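You operate a simulated robot arm through the tools that you are given. There is no shell and no other tool. Be economical: measure what you need, move in short steps, check, and stop when the job is done.

The job below is to be done with a simulated robot arm. You get a single attempt, and the scene is never put back.

TASK
Stop mill three at 3 passes, then switch its pump and water off.
Fine: the counter ends on 3; the shaft stands still before its two water valves are shut; leave the other controls as they are.

It is judged by the outcome, as a careful person would: the job done as asked, and still so three seconds after it is handed in. It fails if anything else is knocked over, pushed out of place, dropped, spilled or broken.

THE ROBOT
A 7-joint arm with a two-finger parallel gripper, fixed in place. Base frame: the origin is at the foot of the arm, x ahead of it, y to its left, z up. Readings come in cm, rad, newtons and seconds.
With the tool pointing down near the work surface it reaches from about 12 to 62 cm from the base axis. Its first joint turns from -1.152 to 1.152 rad. Payload 2.4 kg.
The TCP is the grasp point between the finger pads, 3 cm short of the fingertips. In the tool frame z runs along the fingers and y along their closing line. The gripper opens to 9.4 cm. The fingers are 2.8 cm wide and 1 cm thick; the gripper's body (5 by 9.6 cm) begins 5.5 cm behind the TCP.
Orientation is that of the tool frame in the base frame, as a unit quaternion [w, x, y, z]. With the fingers straight down and closing along the base's y, the tool's x points along the base's -x, its y along +y and its z along -z.

THE INTERFACE
- The arm moves only by the tool apply_moves. Its argument "plan" is text: rows parted by semicolons, each of 7 numbers parted by spaces: the shift along the base's x, y, z in cm, then the turn, a rotation vector about the base's x, y, z in rad, then the opening, from 0 (shut) to 1 (fully open). In form: tx ty tz rx ry rz claw; .... A call has 1 to 8 rows; each row is the pose to reach, as a shift and turn from the pose commanded when the call began. A row lasts 0.2 s, in which the tool goes at most 5 cm and 0.15 rad; a call with a longer step from one row to the next is refused whole, and so is a gripper value outside its range. A pose out of reach is approached as far as the arm can. The call stops where the force on the tool passes 70 N (or 10 N more than at its start, if that is more) or the arm is blocked; 0.2 s more then pass. The fingers move at their own pace (about 15.3 cm/s each) and stop on an object; they squeeze with about 24 N. The grip force told is the motor's: it shows also when the fingers shut on nothing. Time passes only in rows, and 0.2 s behind the last, so rows that repeat a pose let the fingers close. It gives the time, the measured TCP pose, the force on the tool (base axes), the opening and the grip force at its end, in the units of the frame above (readings bear some noise).
- Cameras (640 x 400 px; columns grow to the right, rows downward): "scene" is fixed at [5.02, 47.97, 146]; the picture's right is [-0.65, -0.76, 0.00], its down [-0.33, 0.28, -0.90] and it looks along [0.68, -0.58, -0.43] (base axes); focal length 309 px, centre (320, 200). "wrist" rides on the gripper at [-3.7, 0, -5.8] in the tool frame; the picture's right is [0.00, -1.00, 0.00], its down [0.97, 0.00, -0.24] and it looks along [0.24, 0.00, 0.97] (tool axes); focal length 218 px, centre (320, 200).
- capture(camera): a new picture of that camera. The clock stands still meanwhile.
- probe_pixels(camera, pixels): for up to 12 pixels [column, row] of the newest picture of that camera ("zoom" is the newest enlarged one), the place [x, y, z] in the base frame of the surface seen there, good to about 0.2 cm. The clock stands still meanwhile.
- zoom(camera, box): a new picture of the part [left, top, right, bottom] of that camera's present view, enlarged. The clock stands still meanwhile.
- close_job(): hands the job in; it is judged then, once.

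Keep the steps short. Do not move on a guess: measure, check each grasp and each placing, and mend mistakes. In all there are 80 turns and 46 pictures (those below and enlarged ones count). Leave the gripper open and the arm clear of the work at the hand-in unless told otherwise, and finish with a single line.

The tools are called after "Request:" as a command line: name --argument value ..., lists and objects as JSON in quotes. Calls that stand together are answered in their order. apply_moves: Moves the arm, as the interface text tells. Its arguments: {"type":"object","properties":{"plan":{"type":"string"}},"required":["plan"]} The other tools are called the same way: capture (camera) takes a picture; probe_pixels (camera, pixels) gives the place of the surface under pixels of a picture; zoom (camera, box) takes an enlarged picture of a part of a camera's view; close_job () hands the job in.

At the start:

```text
clock: 0.0
eef_pos: [38.53, -0.18, 134.78]
tcp_rot: [0.0, 0.001, 1.0, 0.0]
contact_force: [0.3, -0.8, 0.4]
grip_width: 9.38
gripper_force: 0.0
```

scene: 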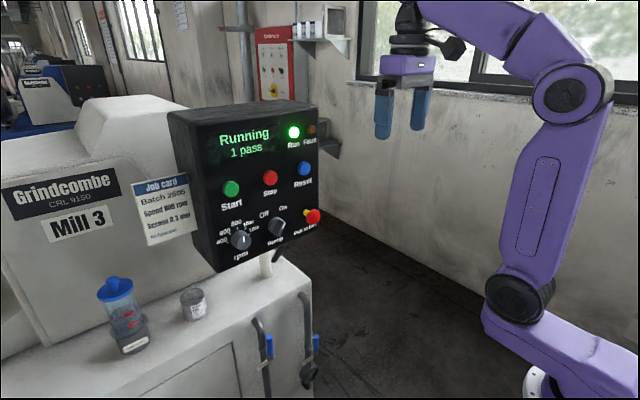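
wrist: 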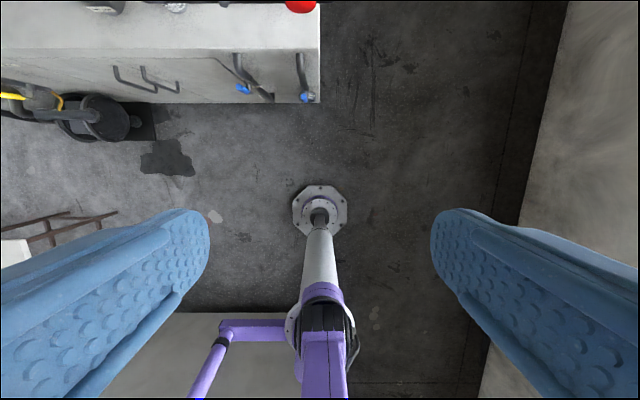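

The display reads "Running / 1 pass". I'll enlarge the panel and the valve area first.

Request:
zoom --camera "scene" --box '[160, 95, 340, 275]'

Request:
zoom --camera "scene" --box '[220, 260, 360, 400]'

Request:
probe_pixels --camera "scene" --pixels '[[231, 187], [269, 177], [304, 168], [278, 226], [241, 239], [312, 215], [269, 345], [316, 343], [255, 325], [304, 300], [308, 370], [265, 262]]'

```text
2.22 times, centred on (250, 185) of scene
```

zoom: 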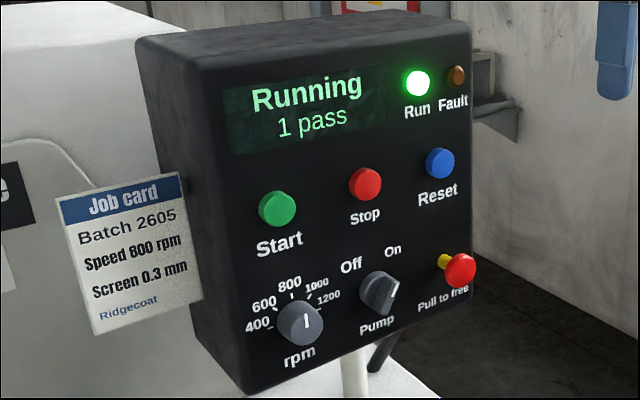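

```text
2.86 times, centred on (290, 330) of scene
```

zoom: 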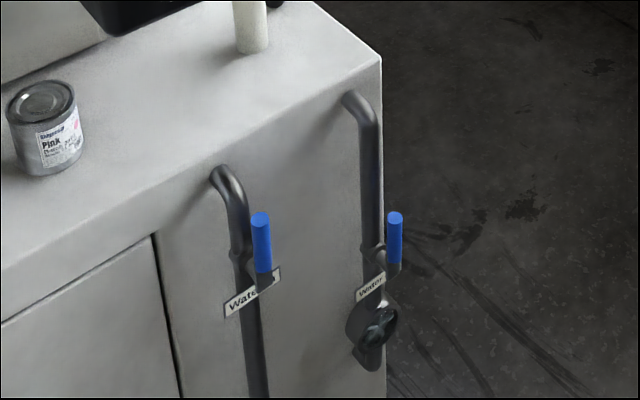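

```text
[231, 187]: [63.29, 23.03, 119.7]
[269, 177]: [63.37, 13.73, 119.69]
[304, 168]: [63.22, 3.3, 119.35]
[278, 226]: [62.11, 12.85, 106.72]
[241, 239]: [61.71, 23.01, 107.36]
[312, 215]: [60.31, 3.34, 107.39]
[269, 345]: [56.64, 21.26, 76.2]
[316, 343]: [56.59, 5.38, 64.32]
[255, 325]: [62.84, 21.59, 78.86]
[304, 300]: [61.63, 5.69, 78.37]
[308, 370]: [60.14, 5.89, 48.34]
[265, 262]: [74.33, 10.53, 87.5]
```

Panel face is about x=64: Stop (63.4, 13.7, 119.7), pump knob (62.1, 12.9, 106.7). The valves have blue levers near y=21 and y=5. First I turn the tool from pointing down to pointing at the panel and shut the fingers while well clear.

Request:
apply_moves --plan "0 2 -2 0 -0.149 0 0; 0 4 -4 0 -0.298 0 0; 0 6 -6 0 -0.447 0 0; 0 8 -8 0 -0.596 0 0; 0 10 -10 0 -0.745 0 0; 0 12 -12 0 -0.894 0 0; 0 13.9 -14 0 -1.043 0 0; 0 13.9 -15 0 -1.192 0 0"

Request:
zoom --camera "scene" --box '[160, 95, 340, 275]'

```text
clock: 1.8
eef_pos: [38.64, 13.38, 120.29]
tcp_rot: [0.539, 0.019, 0.842, 0.0]
contact_force: [-0.6, 0.8, 0.8]
grip_width: 0.01
gripper_force: 23.9
out of reach, approached as far as the arm can: row 8
```

```text
2.22 times, centred on (250, 185) of scene
```

zoom: 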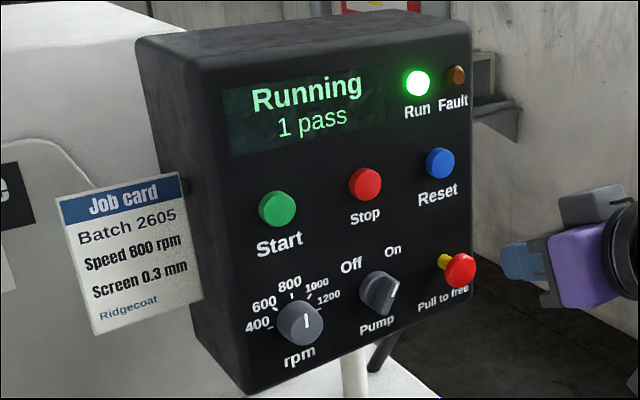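

Still 1 pass. The last row was out of reach because the wrist folds too close; I go forward to about x=50 while finishing the turn.

Request:
apply_moves --plan "4 0.3 0 0 -0.1 0 0; 8 0.3 0 0 -0.21 0 0; 11 0.3 0 0 -0.32 0 0; 12 0.3 -0.5 0 -0.43 0 0"

Request:
capture --camera "wrist"

Request:
capture --camera "scene"

```text
clock: 2.8
eef_pos: [51.03, 13.74, 120.12]
tcp_rot: [0.726, 0.0, 0.688, 0.0]
contact_force: [-1.0, 0.0, -0.9]
grip_width: 0.03
gripper_force: 23.5
```

```text
40 pictures are left
```

wrist: 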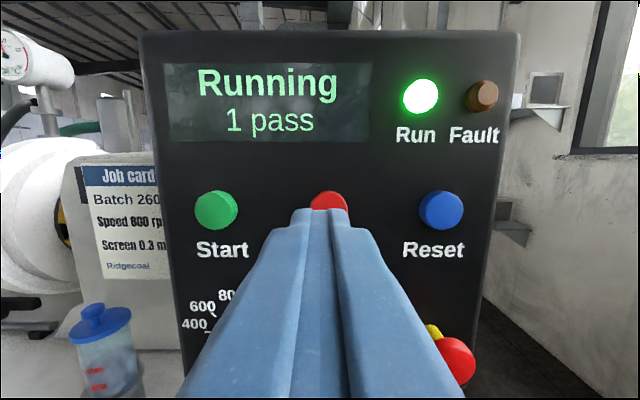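

```text
39 pictures are left
```

scene: 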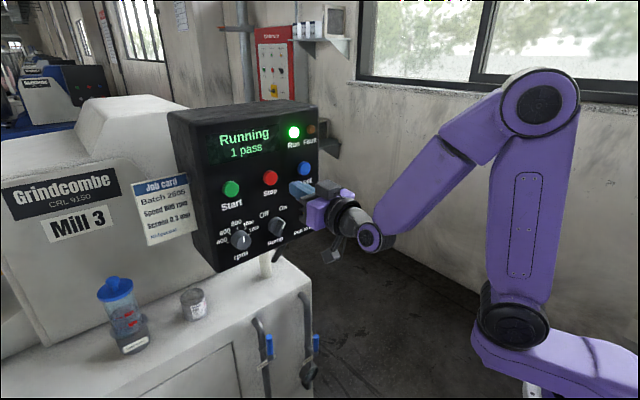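

The fingers point at Stop (330, 203 in the wrist picture), tilted about 3° up. I level, close in to about 2 cm from the button, and measure button positions.

Request:
probe_pixels --camera "wrist" --pixels '[[330, 198], [312, 200], [347, 202], [216, 210], [441, 210], [330, 265], [270, 100], [380, 180]]'

Request:
apply_moves --plan "3 0 -0.2 0 0.05 0 0; 6.5 0 -0.4 0 0.05 0 0; 6.5 0 -0.4 0 0.05 0 0; 6.5 0 -0.4 0 0.05 0 0"

Request:
capture --camera "wrist"

```text
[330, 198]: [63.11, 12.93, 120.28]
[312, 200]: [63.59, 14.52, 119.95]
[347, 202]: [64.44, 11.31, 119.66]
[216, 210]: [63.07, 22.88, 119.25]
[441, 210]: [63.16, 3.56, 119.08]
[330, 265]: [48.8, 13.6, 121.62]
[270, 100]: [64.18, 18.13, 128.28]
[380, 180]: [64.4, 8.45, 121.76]
```

```text
clock: 3.8
eef_pos: [57.2, 13.59, 119.68]
tcp_rot: [0.708, 0.0, 0.707, 0.0]
contact_force: [1.3, 0.3, 0.2]
grip_width: 0.01
gripper_force: 23.8
```

```text
38 pictures are left
```

wrist: 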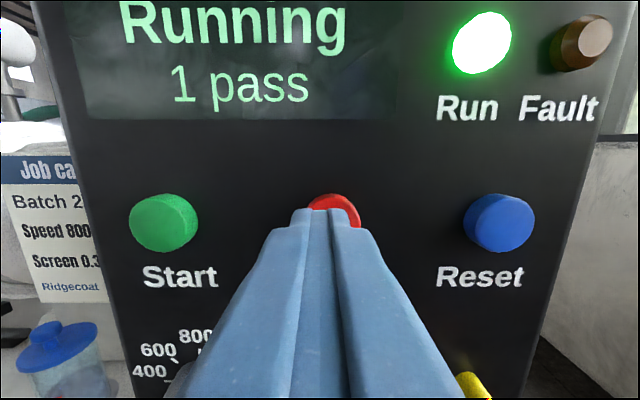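

Still 1 pass at 3.8 s. The tip is 2.9 cm off the button, whose centre is at y≈13.1. I shift 0.4 cm, creep in a bit and wait, watching the counter.

Request:
apply_moves --plan "0.8 -0.4 -0.1 0 0 0 0; 1.3 -0.4 -0.1 0 0 0 0; 1.3 -0.4 -0.1 0 0 0 0; 1.3 -0.4 -0.1 0 0 0 0; 1.3 -0.4 -0.1 0 0 0 0; 1.3 -0.4 -0.1 0 0 0 0; 1.3 -0.4 -0.1 0 0 0 0; 1.3 -0.4 -0.1 0 0 0 0"

Request:
capture --camera "wrist"

```text
clock: 5.6
eef_pos: [58.48, 13.26, 119.57]
tcp_rot: [0.708, 0.0, 0.707, 0.0]
contact_force: [-0.6, 0.2, 0.4]
grip_width: 0.0
gripper_force: 24.7
```

```text
37 pictures are left
```

wrist: 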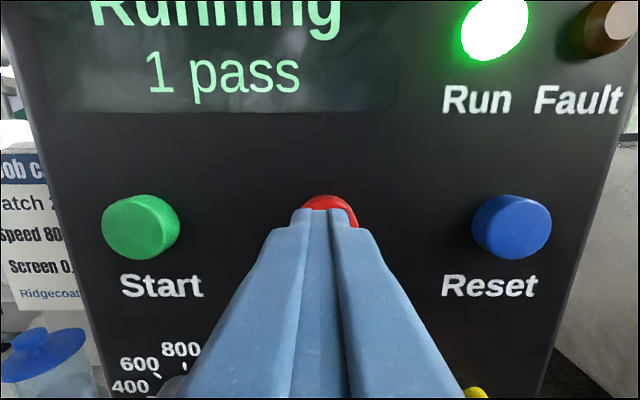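

Tip 1.6 cm off Stop, aligned. Still 1 pass; I wait in place.

Request:
apply_moves --plan "0 0 0 0 0 0 0; 0 0 0 0 0 0 0; 0 0 0 0 0 0 0; 0 0 0 0 0 0 0; 0 0 0 0 0 0 0; 0 0 0 0 0 0 0; 0 0 0 0 0 0 0; 0 0 0 0 0 0 0"

Request:
capture --camera "wrist"

```text
clock: 7.4
eef_pos: [58.53, 13.39, 119.61]
tcp_rot: [0.708, 0.0, 0.707, 0.0]
contact_force: [0.5, 0.2, 0.1]
grip_width: 0.0
gripper_force: 23.8
```

```text
36 pictures are left
```

wrist: 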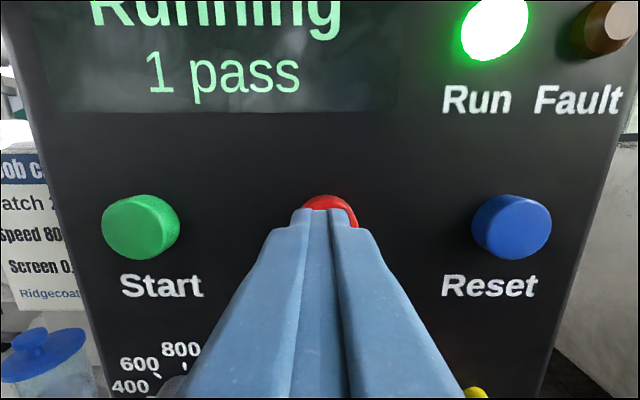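

Still 1 pass at 7.4 s. Waiting further.

Request:
apply_moves --plan "0 0 0 0 0 0 0; 0 0 0 0 0 0 0; 0 0 0 0 0 0 0; 0 0 0 0 0 0 0; 0 0 0 0 0 0 0; 0 0 0 0 0 0 0; 0 0 0 0 0 0 0; 0 0 0 0 0 0 0"

Request:
capture --camera "wrist"

```text
clock: 9.2
eef_pos: [58.52, 13.24, 119.52]
tcp_rot: [0.708, 0.0, 0.706, 0.0]
contact_force: [0.3, 0.4, -0.3]
grip_width: 0.0
gripper_force: 24.1
```

```text
35 pictures are left
```

wrist: 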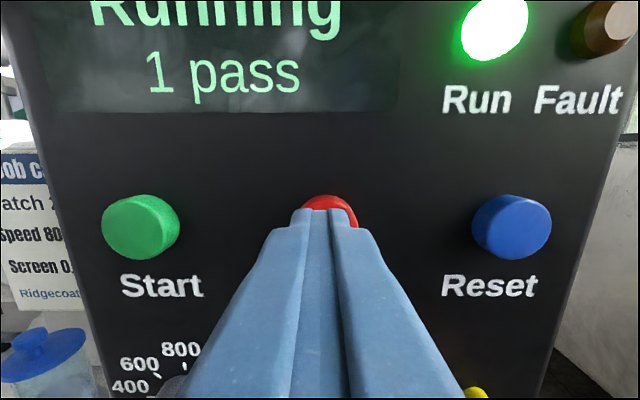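

Still 1 pass. Two waits, then a look.

Request:
apply_moves --plan "0 0 0 0 0 0 0; 0 0 0 0 0 0 0; 0 0 0 0 0 0 0; 0 0 0 0 0 0 0; 0 0 0 0 0 0 0; 0 0 0 0 0 0 0; 0 0 0 0 0 0 0; 0 0 0 0 0 0 0"

Request:
apply_moves --plan "0 0 0 0 0 0 0; 0 0 0 0 0 0 0; 0 0 0 0 0 0 0; 0 0 0 0 0 0 0; 0 0 0 0 0 0 0; 0 0 0 0 0 0 0; 0 0 0 0 0 0 0; 0 0 0 0 0 0 0"

Request:
capture --camera "wrist"

```text
clock: 11.0
eef_pos: [58.48, 13.31, 119.45]
tcp_rot: [0.707, 0.001, 0.707, -0.001]
contact_force: [-0.2, 0.3, 0.0]
grip_width: 0.0
gripper_force: 23.7
```

```text
clock: 12.8
eef_pos: [58.63, 13.17, 119.56]
tcp_rot: [0.708, 0.001, 0.706, -0.001]
contact_force: [0.7, 0.3, 0.3]
grip_width: 0.0
gripper_force: 24.0
```

```text
34 pictures are left
```

wrist: 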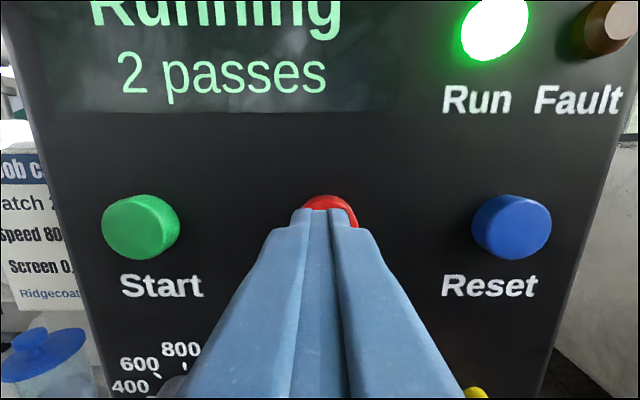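

The counter turned to 2 between 9.2 and 12.8 s. I wait about 7 s and look again.

Request:
apply_moves --plan "0 0 0 0 0 0 0; 0 0 0 0 0 0 0; 0 0 0 0 0 0 0; 0 0 0 0 0 0 0; 0 0 0 0 0 0 0; 0 0 0 0 0 0 0; 0 0 0 0 0 0 0; 0 0 0 0 0 0 0"

Request:
apply_moves --plan "0 0 0 0 0 0 0; 0 0 0 0 0 0 0; 0 0 0 0 0 0 0; 0 0 0 0 0 0 0; 0 0 0 0 0 0 0; 0 0 0 0 0 0 0; 0 0 0 0 0 0 0; 0 0 0 0 0 0 0"

Request:
apply_moves --plan "0 0 0 0 0 0 0; 0 0 0 0 0 0 0; 0 0 0 0 0 0 0; 0 0 0 0 0 0 0; 0 0 0 0 0 0 0; 0 0 0 0 0 0 0; 0 0 0 0 0 0 0; 0 0 0 0 0 0 0"

Request:
capture --camera "wrist"

```text
clock: 14.6
eef_pos: [58.61, 13.39, 119.57]
tcp_rot: [0.707, 0.0, 0.707, 0.0]
contact_force: [0.3, -0.4, 0.5]
grip_width: 0.0
gripper_force: 23.7
```

```text
clock: 16.4
eef_pos: [58.57, 13.43, 119.52]
tcp_rot: [0.708, -0.001, 0.707, 0.001]
contact_force: [0.2, -0.5, -0.6]
grip_width: 0.01
gripper_force: 24.1
```

```text
clock: 18.2
eef_pos: [58.56, 13.27, 119.56]
tcp_rot: [0.707, 0.0, 0.707, 0.0]
contact_force: [0.3, 0.4, -0.4]
grip_width: 0.0
gripper_force: 23.5
```

```text
33 pictures are left
```

wrist: 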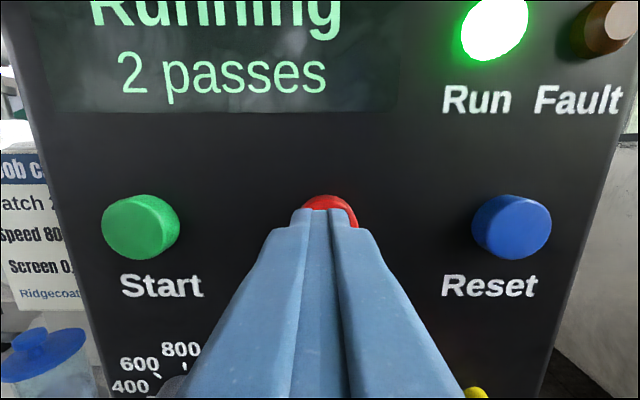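

Still 2 at 18.2 s. One wait at a time with a look now.

Request:
apply_moves --plan "0 0 0 0 0 0 0; 0 0 0 0 0 0 0; 0 0 0 0 0 0 0; 0 0 0 0 0 0 0; 0 0 0 0 0 0 0; 0 0 0 0 0 0 0; 0 0 0 0 0 0 0; 0 0 0 0 0 0 0"

Request:
apply_moves --plan "0 0 0 0 0 0 0; 0 0 0 0 0 0 0; 0 0 0 0 0 0 0; 0 0 0 0 0 0 0; 0 0 0 0 0 0 0; 0 0 0 0 0 0 0; 0 0 0 0 0 0 0; 0 0 0 0 0 0 0"

Request:
capture --camera "wrist"

```text
clock: 20.0
eef_pos: [58.59, 13.33, 119.58]
tcp_rot: [0.708, 0.0, 0.707, 0.0]
contact_force: [-0.6, 0.0, 0.0]
grip_width: 0.0
gripper_force: 23.0
```

```text
clock: 21.8
eef_pos: [58.59, 13.43, 119.64]
tcp_rot: [0.708, 0.0, 0.706, 0.0]
contact_force: [0.1, -0.6, -0.7]
grip_width: 0.0
gripper_force: 23.9
```

```text
32 pictures are left
```

wrist: 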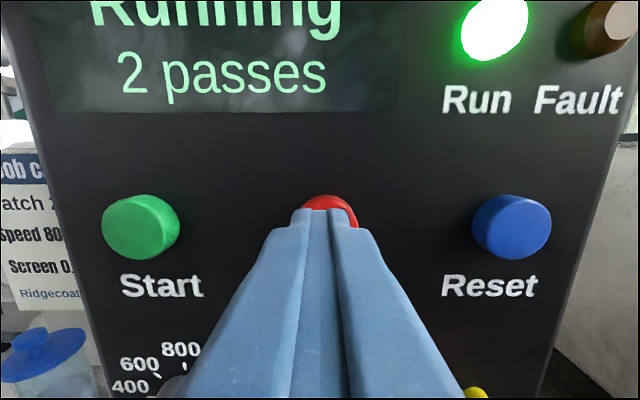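

Still 2 at 21.8 s. Waiting on.

Request:
apply_moves --plan "0 0 0 0 0 0 0; 0 0 0 0 0 0 0; 0 0 0 0 0 0 0; 0 0 0 0 0 0 0; 0 0 0 0 0 0 0; 0 0 0 0 0 0 0; 0 0 0 0 0 0 0; 0 0 0 0 0 0 0"

Request:
capture --camera "wrist"

```text
clock: 23.6
eef_pos: [58.53, 13.45, 119.62]
tcp_rot: [0.708, 0.0, 0.707, 0.0]
contact_force: [0.8, 0.0, 0.1]
grip_width: 0.01
gripper_force: 24.2
```

```text
31 pictures are left
```

wrist: 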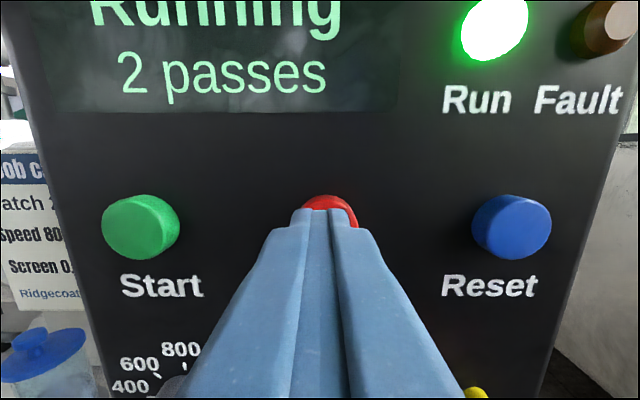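

Still 2 at 23.6 s. Two more waits (period is over 10.8 s, so 4 can't follow soon).

Request:
apply_moves --plan "0 0 0 0 0 0 0; 0 0 0 0 0 0 0; 0 0 0 0 0 0 0; 0 0 0 0 0 0 0; 0 0 0 0 0 0 0; 0 0 0 0 0 0 0; 0 0 0 0 0 0 0; 0 0 0 0 0 0 0"

Request:
apply_moves --plan "0 0 0 0 0 0 0; 0 0 0 0 0 0 0; 0 0 0 0 0 0 0; 0 0 0 0 0 0 0; 0 0 0 0 0 0 0; 0 0 0 0 0 0 0; 0 0 0 0 0 0 0; 0 0 0 0 0 0 0"

Request:
capture --camera "wrist"

```text
clock: 25.4
eef_pos: [58.51, 13.32, 119.54]
tcp_rot: [0.707, 0.0, 0.707, 0.0]
contact_force: [-0.5, -0.2, 0.2]
grip_width: 0.0
gripper_force: 23.8
```

```text
clock: 27.2
eef_pos: [58.58, 13.35, 119.58]
tcp_rot: [0.708, 0.0, 0.707, 0.0]
contact_force: [-0.2, -0.5, -0.1]
grip_width: 0.02
gripper_force: 24.3
```

```text
30 pictures are left
```

wrist: 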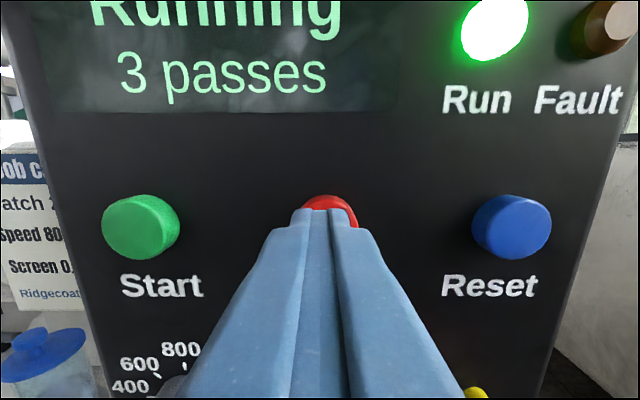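

The counter reads 3 passes. I press Stop now (tip to about x=63.4) and draw back.

Request:
apply_moves --plan "1.2 -0.1 0 0 0 0 0; 1.7 -0.1 0 0 0 0 0; 2.1 -0.1 0 0 0 0 0; 2.3 -0.1 0 0 0 0 0; 2.3 -0.1 0 0 0 0 0; 0 0 0 0 0 0 0"

Request:
capture --camera "wrist"

```text
clock: 28.6
eef_pos: [58.54, 13.22, 119.57]
tcp_rot: [0.708, 0.001, 0.707, -0.001]
contact_force: [-0.4, -0.4, 0.0]
grip_width: 0.01
gripper_force: 24.5
```

```text
29 pictures are left
```

wrist: 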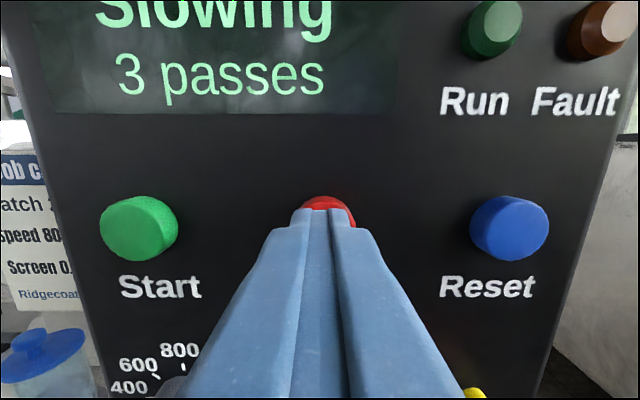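

"Slowing, 3 passes", run lamp off. I withdraw and lower to the pump-knob height to look at it while the shaft runs down.

Request:
apply_moves --plan "-4 0 0 0 0 0 0; -8 0 0 0 0 0 0.3; -11 0 -4 0 0 0 0.5; -11 0 -8 0 0 0 0.5; -11 0 -11 0 0 0 0.5; -11 0 -11 0 0 0 0.5"

Request:
capture --camera "wrist"

```text
clock: 30.0
eef_pos: [47.47, 13.47, 108.67]
tcp_rot: [0.708, 0.001, 0.706, -0.001]
contact_force: [0.3, 0.2, 0.9]
grip_width: 4.66
gripper_force: 0.1
```

```text
28 pictures are left
```

wrist: 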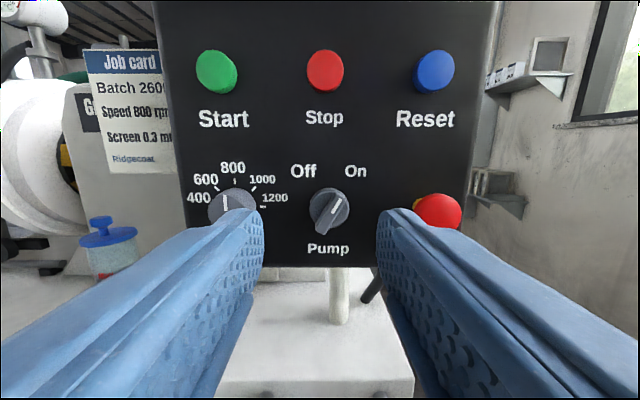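

The pump knob is at (329, 208), a bar handle pointing up-right to On. I enlarge and measure it.

Request:
zoom --camera "wrist" --box '[270, 150, 390, 270]'

Request:
probe_pixels --camera "wrist" --pixels '[[329, 210], [338, 197], [320, 225], [313, 205], [347, 208], [329, 190], [303, 172], [355, 172], [420, 208], [440, 212], [232, 203], [300, 215]]'

```text
3.33 times, centred on (330, 210) of wrist
```

zoom: 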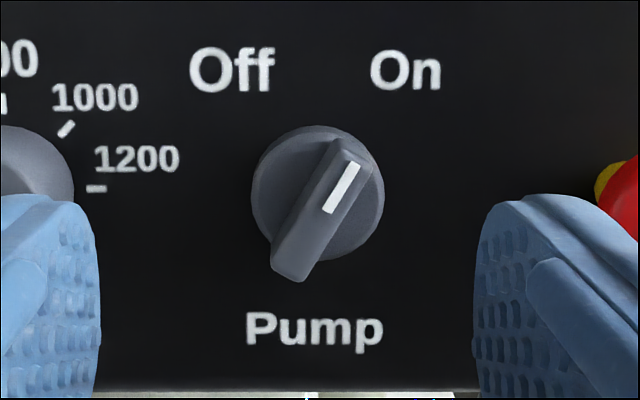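

```text
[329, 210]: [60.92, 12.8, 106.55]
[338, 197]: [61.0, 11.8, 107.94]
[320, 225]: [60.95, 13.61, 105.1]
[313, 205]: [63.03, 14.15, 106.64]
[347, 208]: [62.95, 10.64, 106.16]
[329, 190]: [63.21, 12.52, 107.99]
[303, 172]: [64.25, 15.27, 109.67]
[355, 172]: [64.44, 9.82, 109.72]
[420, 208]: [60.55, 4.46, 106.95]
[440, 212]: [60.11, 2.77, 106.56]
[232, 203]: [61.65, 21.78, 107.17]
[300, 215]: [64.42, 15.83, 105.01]
```

Bar handle: centre (12.7, 106.5), front at x≈61, disc face at x≈63, leaning 0.56 rad toward On. I roll the gripper 0.56 rad and centre it at a standoff, and check the display.

Request:
apply_moves --plan "0 -0.4 -1 0.14 0 0 0.5; 2 -0.65 -2.05 0.28 0 0 0.5; 4 -0.65 -2.05 0.42 0 0 0.5; 6 -0.65 -2.05 0.56 0 0 0.5; 6 -0.65 -2.05 0.56 0 0 0.5"

Request:
capture --camera "wrist"

Request:
zoom --camera "scene" --box '[160, 95, 340, 275]'

```text
clock: 31.2
eef_pos: [57.31, 20.47, 113.44]
tcp_rot: [0.68, 0.197, 0.68, 0.191]
contact_force: [0.3, 0.7, -0.1]
grip_width: 4.71
gripper_force: 0.0
out of reach, approached as far as the arm can: row 2, 3, 4, 5
```

```text
26 pictures are left
```

wrist: 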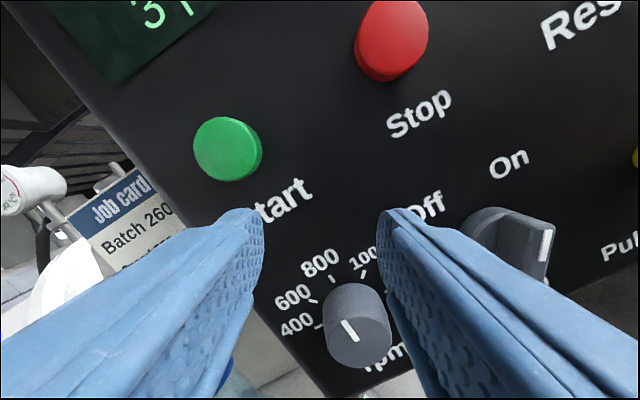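

```text
2.22 times, centred on (250, 185) of scene
```

zoom: 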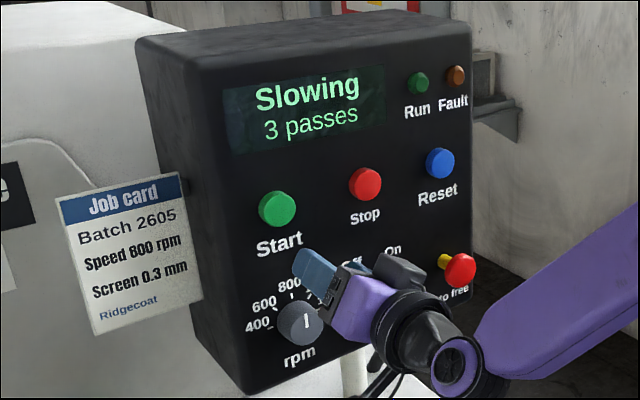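

That roll was not reachable at that place: the arm drifted to (57.3, 20.5, 113.4) without touching anything (force ≈0, knobs unchanged). I retreat straight back, undo the roll, and will instead push the bar end sideways with shut fingers.

Request:
apply_moves --plan "-3 0 0 0 0 0 0.5; -6 0 0 -0.14 0 0 0.5; -8 0 0 -0.28 0 0 0.3; -8 -3 -1 -0.42 0 0 0; -8 -6 -2 -0.56 0 0 0; -8 -9 -3 -0.56 0 0 0; -8 -10.9 -4.2 -0.56 0 0 0; -8 -10.9 -4.2 -0.56 0 0 0"

Request:
capture --camera "wrist"

```text
clock: 33.0
eef_pos: [49.29, 9.33, 109.52]
tcp_rot: [0.707, 0.0, 0.707, 0.0]
contact_force: [-0.3, 0.3, 0.3]
grip_width: 0.0
gripper_force: 24.1
out of reach, approached as far as the arm can: row 1
```

```text
24 pictures are left
```

wrist: 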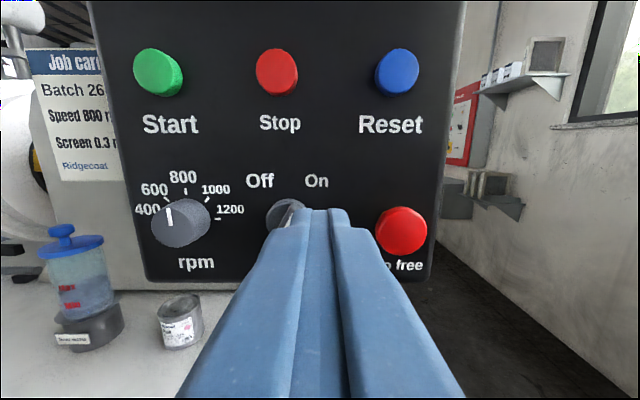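

Level again at (49.3, 9.3, 109.5), knobs unchanged. I advance to the right of the bar's upper end: tip to x≈62.4, y=9.5, z=108.7.

Request:
apply_moves --plan "3 0.2 -0.8 0 0 0 0; 6 0.2 -0.8 0 0 0 0; 8 0.2 -0.8 0 0 0 0; 10 0.2 -0.8 0 0 0 0; 10 0.2 -0.8 0 0 0 0"

Request:
zoom --camera "wrist" --box '[160, 100, 480, 300]'

Request:
zoom --camera "scene" --box '[160, 95, 340, 275]'

```text
clock: 34.2
eef_pos: [59.19, 9.47, 108.32]
tcp_rot: [0.708, 0.0, 0.706, -0.001]
contact_force: [-0.8, 0.4, -1.0]
grip_width: 0.0
gripper_force: 24.0
```

```text
2.00 times, centred on (320, 200) of wrist
```

zoom: 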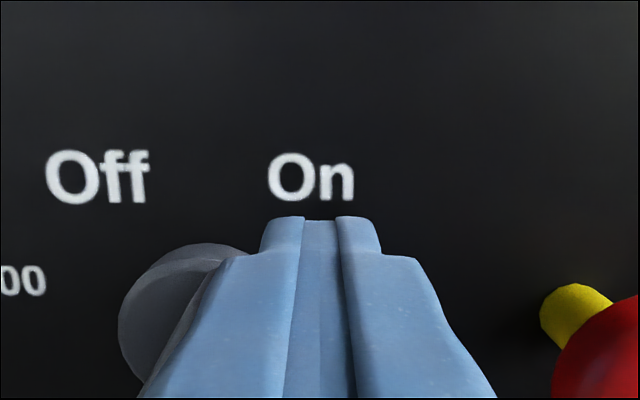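

```text
2.22 times, centred on (250, 185) of scene
```

zoom: 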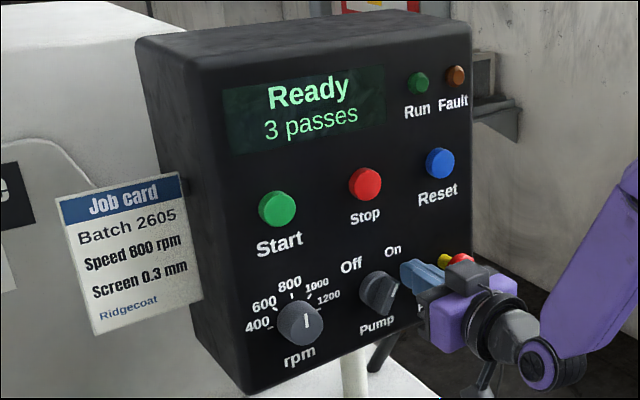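

"Ready, 3 passes": the shaft has stopped. The finger is beside the bar's upper end; I raise 0.5 cm and push left (+y) in small steps, then draw back right.

Request:
apply_moves --plan "0 0 0.5 0 0 0 0; 0 0.6 0.5 0 0 0 0; 0 1.1 0.5 0 0 0 0; 0 1.5 0.5 0 0 0 0; 0 1.9 0.5 0 0 0 0; 0 2.2 0.5 0 0 0 0; 0 2.2 0.5 0 0 0 0"

Request:
zoom --camera "scene" --box '[220, 170, 340, 270]'

```text
clock: 35.8
eef_pos: [59.32, 11.88, 109.46]
tcp_rot: [0.714, 0.001, 0.7, 0.002]
contact_force: [-12.1, 7.2, 34.1]
grip_width: 0.0
gripper_force: 23.9
```

```text
4.00 times, centred on (280, 220) of scene
```

zoom: 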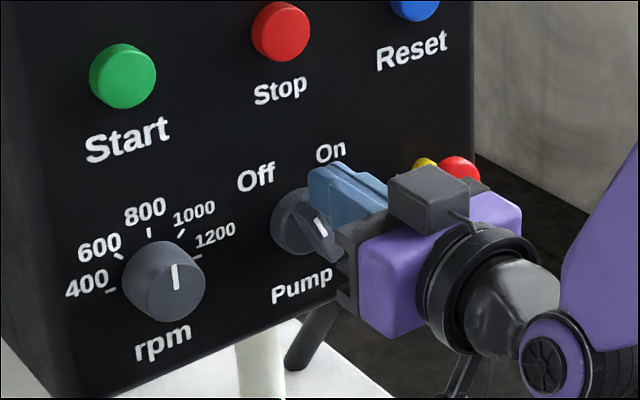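

The bar mark now leans left, but the finger rides on the bar end (34 N upward). I lift off and pull back to look.

Request:
apply_moves --plan "0 0 1 0 0 0 0; -1 0 1.5 0 0 0 0; -5 0 1.5 0 0 0 0; -9 -2 1 0 0 0 0; -11 -4 1 0 0 0 0"

Request:
zoom --camera "wrist" --box '[120, 20, 440, 220]'

Request:
zoom --camera "scene" --box '[160, 95, 340, 275]'

```text
clock: 37.0
eef_pos: [48.2, 7.82, 109.71]
tcp_rot: [0.708, 0.001, 0.707, -0.001]
contact_force: [-0.3, 0.1, -0.7]
grip_width: 0.01
gripper_force: 24.3
```

```text
2.00 times, centred on (280, 120) of wrist
```

zoom: 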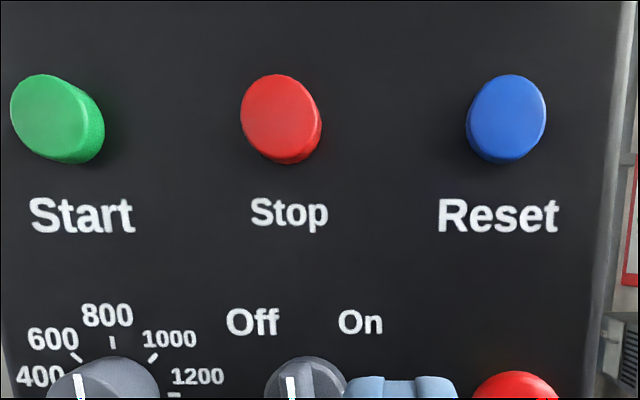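

```text
2.22 times, centred on (250, 185) of scene
```

zoom: 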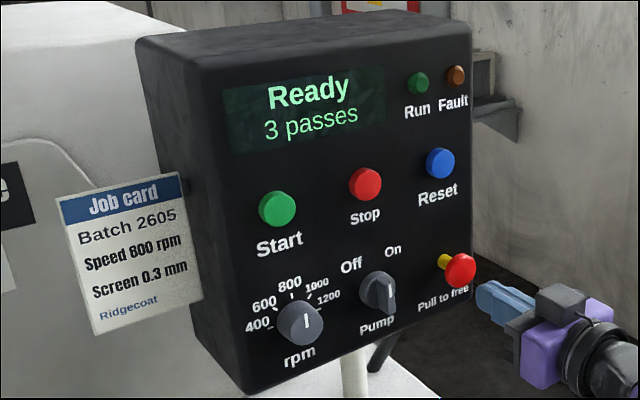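

Request:
zoom --camera "wrist" --box '[200, 160, 320, 235]'

Request:
probe_pixels --camera "wrist" --pixels '[[266, 214], [266, 208], [266, 220], [262, 202], [272, 215], [258, 215]]'

```text
5.33 times, centred on (260, 198) of wrist
```

zoom: 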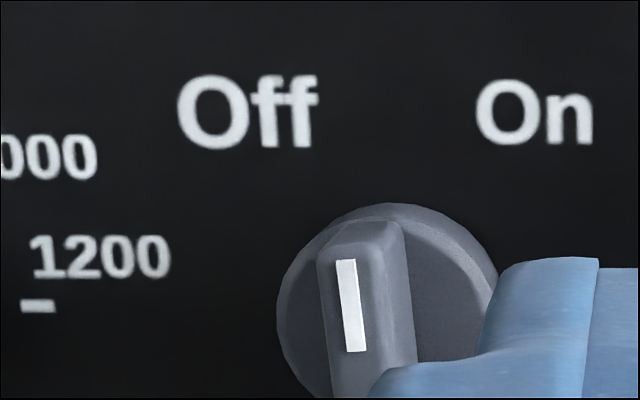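

```text
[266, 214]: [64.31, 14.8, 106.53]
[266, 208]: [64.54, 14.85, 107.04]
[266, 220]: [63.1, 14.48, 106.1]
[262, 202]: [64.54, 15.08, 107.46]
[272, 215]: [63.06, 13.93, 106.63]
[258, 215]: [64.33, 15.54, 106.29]
```

The bar moved from On to about 5° left of upright; Off should be around 30° left. I go in again lower on the bar's right face (z≈108.4), a bit deeper, and push left further.

Request:
apply_moves --plan "3 2 -1.3 0 0 0 0; 6 2 -1.3 0 0 0 0; 9 2 -1.3 0 0 0 0; 11.3 2 -1.3 0 0 0 0; 11.3 2.8 -1.3 0 0 0 0; 11.3 3.3 -1.3 0 0 0 0; 11.3 3.8 -1.3 0 0 0 0; 11.3 4.1 -1.3 0 0 0 0"

Request:
zoom --camera "scene" --box '[220, 170, 340, 270]'

```text
clock: 38.8
eef_pos: [59.63, 11.49, 108.46]
tcp_rot: [0.708, 0.003, 0.706, -0.002]
contact_force: [-10.5, -9.5, 5.3]
grip_width: 0.0
gripper_force: 23.8
```

```text
4.00 times, centred on (280, 220) of scene
```

zoom: 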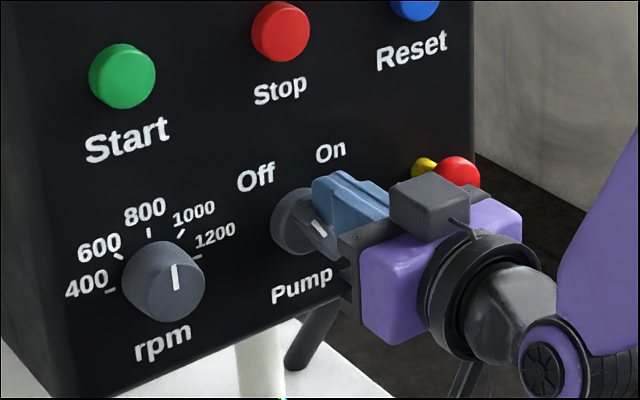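

The bar now leans clearly left. I release to the right, pull back and inspect.

Request:
apply_moves --plan "0 -0.8 0.3 0 0 0 0; -3 -1.2 0.3 0 0 0 0; -7 -3 0 0 0 0 0; -11 -5 0 0 0 0 0; -11 -5 -4 0 0 0 0; -11 -5 -5 0 0 0 0"

Request:
zoom --camera "wrist" --box '[120, 60, 440, 260]'

```text
clock: 40.2
eef_pos: [49.35, 7.63, 104.31]
tcp_rot: [0.707, -0.001, 0.707, -0.002]
contact_force: [-0.5, 0.1, 0.0]
grip_width: 0.0
gripper_force: 23.6
out of reach, approached as far as the arm can: row 5, 6
```

```text
2.00 times, centred on (280, 160) of wrist
```

zoom: 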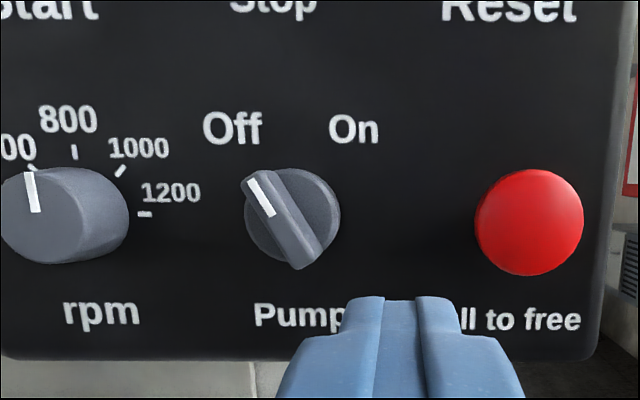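

The pump bar now leans about 33° left to Off, mirroring the On position; rpm and e-stop are untouched. Now the valves: close look and measurements.

Request:
probe_pixels --camera "zoom" --pixels '[[262, 192], [282, 225], [302, 255]]'

Request:
zoom --camera "scene" --box '[235, 290, 345, 400]'

Request:
probe_pixels --camera "scene" --pixels '[[269, 338], [270, 350], [270, 359], [316, 337], [316, 349], [315, 357], [311, 357], [262, 355], [266, 390], [309, 330], [300, 345], [240, 350]]'

```text
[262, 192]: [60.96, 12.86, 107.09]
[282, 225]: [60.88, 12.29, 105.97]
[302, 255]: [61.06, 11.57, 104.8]
```

```text
3.64 times, centred on (290, 345) of scene
```

zoom: 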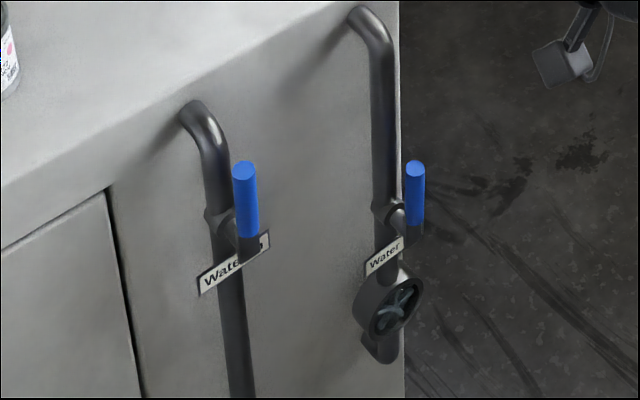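

```text
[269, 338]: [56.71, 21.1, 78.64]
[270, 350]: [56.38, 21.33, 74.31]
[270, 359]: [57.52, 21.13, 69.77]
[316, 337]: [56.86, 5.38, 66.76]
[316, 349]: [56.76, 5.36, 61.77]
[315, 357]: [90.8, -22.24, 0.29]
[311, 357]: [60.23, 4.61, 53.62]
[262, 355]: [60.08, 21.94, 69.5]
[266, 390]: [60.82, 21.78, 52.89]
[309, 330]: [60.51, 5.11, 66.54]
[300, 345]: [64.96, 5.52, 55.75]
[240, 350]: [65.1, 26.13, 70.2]
```

Pump bar is at about 29° left, a mirror of On (32° right), so Off. Valve levers: valve 1 lever y≈21.3, x≈56.6, from hub z≈71 up to 79; valve 2 y≈5.4, x≈56.8, hub z≈59.5 up to 67.5. Both stand along their pipes (open). I pitch the tool to 45° down-forward and come to a standoff.

Request:
apply_moves --plan "-2 2 0 0 0.13 0 0; -4 5 0 0 0.26 0 0; -6 8 -1 0 0.39 0 0; -7 11 -3 0 0.52 0 0; -7 14 -6 0 0.65 0 0; -7 16 -9 0 0.785 0 0; -7 17 -13 0 0.785 0 0; -7 17.5 -17 0 0.785 0 0"

Request:
capture --camera "wrist"

```text
clock: 42.0
eef_pos: [42.18, 25.05, 87.42]
tcp_rot: [0.383, 0.001, 0.924, -0.002]
contact_force: [0.0, -0.5, 0.9]
grip_width: 0.02
gripper_force: 24.1
```

```text
14 pictures are left
```

wrist: 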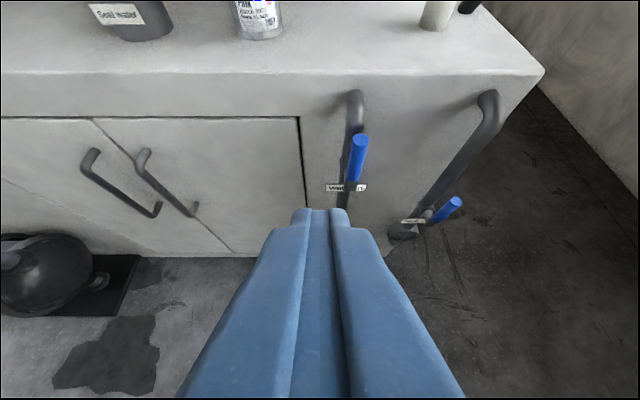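

14 pictures remain, so I measure on this picture: lever 1 at (359, 155), lever 2 at (445, 208).

Request:
probe_pixels --camera "wrist" --pixels '[[361, 137], [358, 158], [354, 176], [347, 188], [351, 140], [455, 201], [445, 210], [433, 217], [425, 217], [470, 150], [330, 170], [300, 75]]'

```text
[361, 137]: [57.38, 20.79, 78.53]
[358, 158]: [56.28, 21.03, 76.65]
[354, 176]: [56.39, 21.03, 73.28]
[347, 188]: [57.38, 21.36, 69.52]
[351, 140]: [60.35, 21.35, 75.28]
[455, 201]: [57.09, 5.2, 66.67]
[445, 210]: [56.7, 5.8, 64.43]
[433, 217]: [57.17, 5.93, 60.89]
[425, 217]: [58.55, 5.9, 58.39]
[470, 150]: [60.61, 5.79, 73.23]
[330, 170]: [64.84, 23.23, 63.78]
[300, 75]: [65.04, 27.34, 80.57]
```

Lever 1 axis: (57.2, 21.2), hub z≈70.5, top 78.6. I bring the shut fingers to its left side (y≈24, crossing near z≈76.5).

Request:
apply_moves --plan "3 -0.4 -1.5 0 0 0 0; 6 -0.8 -3.5 0 0 0 0; 9 -1.1 -5.5 0 0 0 0; 11.5 -1.1 -7.5 0 0 0 0; 13.6 -1.1 -9.5 0 0 0 0; 13.6 -1.1 -9.5 0 0 0 0"

Request:
capture --camera "wrist"

```text
clock: 43.4
eef_pos: [55.55, 23.88, 77.96]
tcp_rot: [0.383, 0.0, 0.924, 0.0]
contact_force: [1.1, -0.5, 1.4]
grip_width: 0.01
gripper_force: 23.9
```

```text
13 pictures are left
```

wrist: 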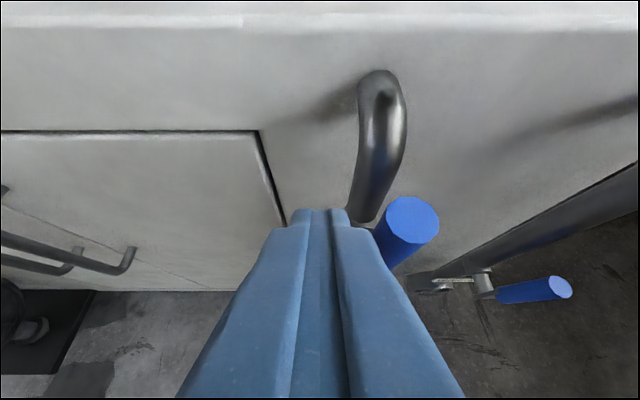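

Fingers sit just left of lever 1. I push right (-y) gently part way, reading the force.

Request:
apply_moves --plan "0 -1 0 0 0 0 0; 0 -1.8 0 0 0 0 0; 0 -2.6 0 0 0 0 0; 0 -3.4 0 0 0 0 0; 0 -4.2 0 0 0 0 0"

Request:
capture --camera "wrist"

```text
clock: 44.6
eef_pos: [55.7, 19.84, 77.78]
tcp_rot: [0.382, 0.0, 0.924, -0.001]
contact_force: [-2.7, 2.4, -1.4]
grip_width: 0.0
gripper_force: 24.2
```

```text
12 pictures are left
```

wrist: 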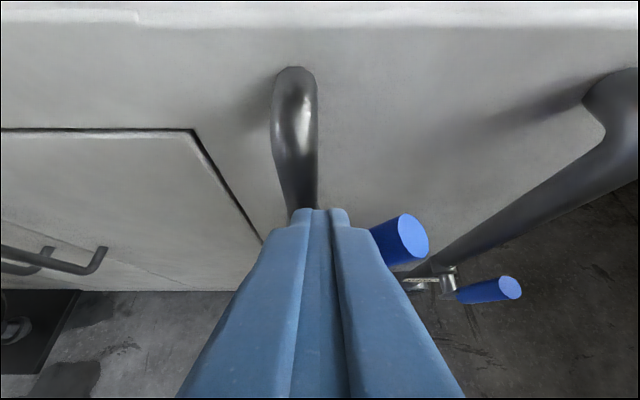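

The lever turns freely to the right with little force (2.4 N). I carry on around the arc to horizontal.

Request:
apply_moves --plan "0 -0.8 -0.5 0 0 0 0; 0 -1.4 -1.1 0 0 0 0; 0 -1.9 -1.8 0 0 0 0; 0 -2.3 -2.4 0 0 0 0; 0 -2.6 -3 0 0 0 0; 0 -2.8 -3.5 0 0 0 0; 0 -2.9 -3.8 0 0 0 0"

Request:
capture --camera "wrist"

```text
clock: 46.2
eef_pos: [55.79, 16.97, 74.12]
tcp_rot: [0.383, -0.001, 0.924, 0.0]
contact_force: [-0.6, -0.7, 0.1]
grip_width: 0.0
gripper_force: 24.1
```

```text
11 pictures are left
```

wrist: 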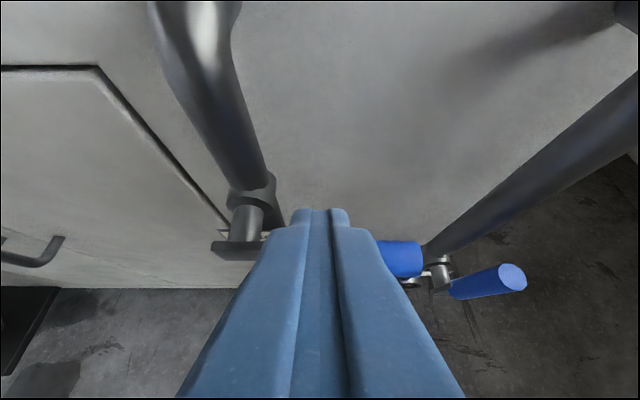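

The lever looks about horizontal; I measure its near end and hub.

Request:
probe_pixels --camera "wrist" --pixels '[[385, 250], [400, 246], [415, 250], [400, 260], [225, 247], [255, 246], [245, 220], [515, 275]]'

```text
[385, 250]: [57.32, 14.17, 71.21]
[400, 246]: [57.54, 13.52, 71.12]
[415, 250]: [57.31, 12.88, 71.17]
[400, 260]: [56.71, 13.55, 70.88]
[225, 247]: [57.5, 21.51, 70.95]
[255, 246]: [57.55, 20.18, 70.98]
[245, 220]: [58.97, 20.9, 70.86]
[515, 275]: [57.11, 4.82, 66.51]
```

The handle's top is level (71.2 → 71.2), so about 90°. A small extra press of 0.3 cm to feel for an end stop, then lift off and retreat toward valve 2.

Request:
apply_moves --plan "0 0 -0.15 0 0 0 0; 0 0 -0.3 0 0 0 0; 0 0 -0.3 0 0 0 0"

Request:
apply_moves --plan "0 0 2.5 0 0 0 0; -2 0 5 0 0 0 0; -5 -3 5 0 0 0 0; -8 -6 4 0 0 0 0; -10 -8.5 2 0 0 0 0; -11 -8.5 -1 0 0 0 0; -11 -8.5 -1 0 0 0 0"

Request:
capture --camera "wrist"

```text
clock: 47.0
eef_pos: [55.9, 17.06, 73.84]
tcp_rot: [0.385, 0.001, 0.923, -0.001]
contact_force: [-2.0, -0.8, 10.2]
grip_width: 0.0
gripper_force: 24.1
```

```text
clock: 48.6
eef_pos: [46.55, 10.32, 72.7]
tcp_rot: [0.381, -0.001, 0.924, -0.006]
contact_force: [-0.1, -0.5, 0.4]
grip_width: 0.0
gripper_force: 24.5
out of reach, approached as far as the arm can: row 5, 6, 7
```

```text
10 pictures are left
```

wrist: 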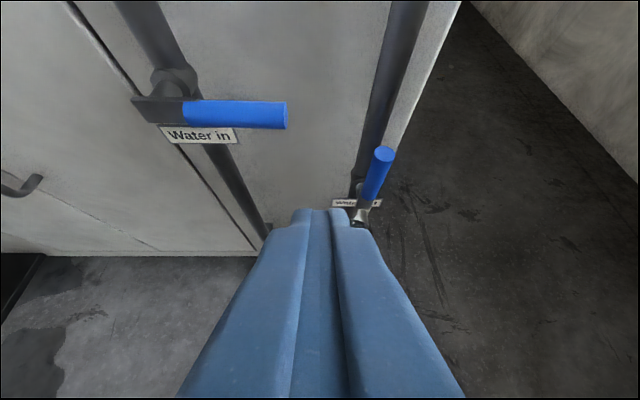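

Valve 1 ("Water in") is horizontal and felt its stop at 10 N. Now I place the fingers left of lever 2: target TCP (55.9, 8.3, 66).

Request:
apply_moves --plan "3 -0.8 0.5 0 0 0 0; 6 -1.5 0 0 0 0 0; 8 -2 -2 0 0 0 0; 9.2 -2 -4.5 0 0 0 0; 9.3 -2 -6.7 0 0 0 0; 9.3 -2 -6.7 0 0 0 0"

Request:
capture --camera "wrist"

```text
clock: 50.0
eef_pos: [55.86, 8.25, 65.96]
tcp_rot: [0.384, 0.0, 0.924, 0.0]
contact_force: [0.7, 1.0, -0.1]
grip_width: 0.01
gripper_force: 23.9
```

```text
9 pictures are left
```

wrist: 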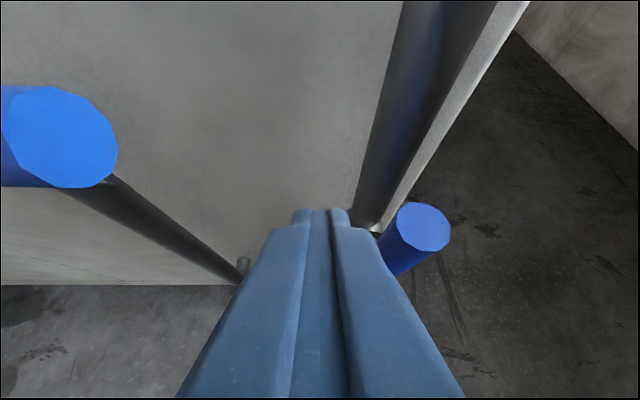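

Same relative start as at lever 1. I push right along the same arc, first half.

Request:
apply_moves --plan "0 -1 0 0 0 0 0; 0 -1.8 0 0 0 0 0; 0 -2.6 0 0 0 0 0; 0 -3.4 0 0 0 0 0; 0 -4.2 0 0 0 0 0"

Request:
capture --camera "wrist"

```text
clock: 51.2
eef_pos: [55.67, 4.04, 66.06]
tcp_rot: [0.383, 0.0, 0.924, -0.001]
contact_force: [-2.9, 3.6, -1.1]
grip_width: 0.0
gripper_force: 23.8
```

```text
8 pictures are left
```

wrist: 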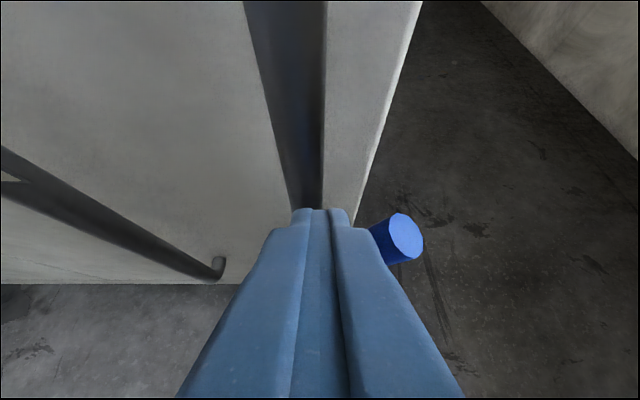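

It turns easily. Second half of the arc, including the small extra press.

Request:
apply_moves --plan "0 -0.8 -0.5 0 0 0 0; 0 -1.4 -1.1 0 0 0 0; 0 -1.9 -1.8 0 0 0 0; 0 -2.3 -2.4 0 0 0 0; 0 -2.6 -3 0 0 0 0; 0 -2.8 -3.5 0 0 0 0; 0 -2.9 -3.9 0 0 0 0; 0 -2.9 -4.1 0 0 0 0"

Request:
capture --camera "wrist"

```text
clock: 53.0
eef_pos: [55.72, 1.24, 62.06]
tcp_rot: [0.382, -0.001, 0.924, 0.0]
contact_force: [-0.6, 0.6, -0.6]
grip_width: 0.0
gripper_force: 23.9
```

```text
7 pictures are left
```

wrist: 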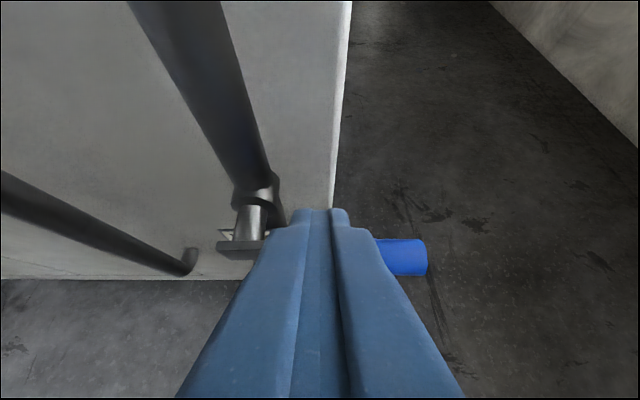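

Request:
probe_pixels --camera "wrist" --pixels '[[390, 247], [420, 247], [405, 247], [228, 246], [255, 244]]'

Request:
apply_moves --plan "0 0 -0.2 0 0 0 0; 0 0 -0.4 0 0 0 0; 0 0 -0.4 0 0 0 0"

```text
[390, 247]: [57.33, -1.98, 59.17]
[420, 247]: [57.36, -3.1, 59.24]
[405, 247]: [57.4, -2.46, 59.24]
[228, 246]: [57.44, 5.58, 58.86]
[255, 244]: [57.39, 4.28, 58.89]
```

```text
clock: 53.8
eef_pos: [55.49, 1.21, 61.87]
tcp_rot: [0.384, 0.001, 0.923, 0.0]
contact_force: [-18.5, -0.5, 23.1]
grip_width: 0.0
gripper_force: 24.1
```

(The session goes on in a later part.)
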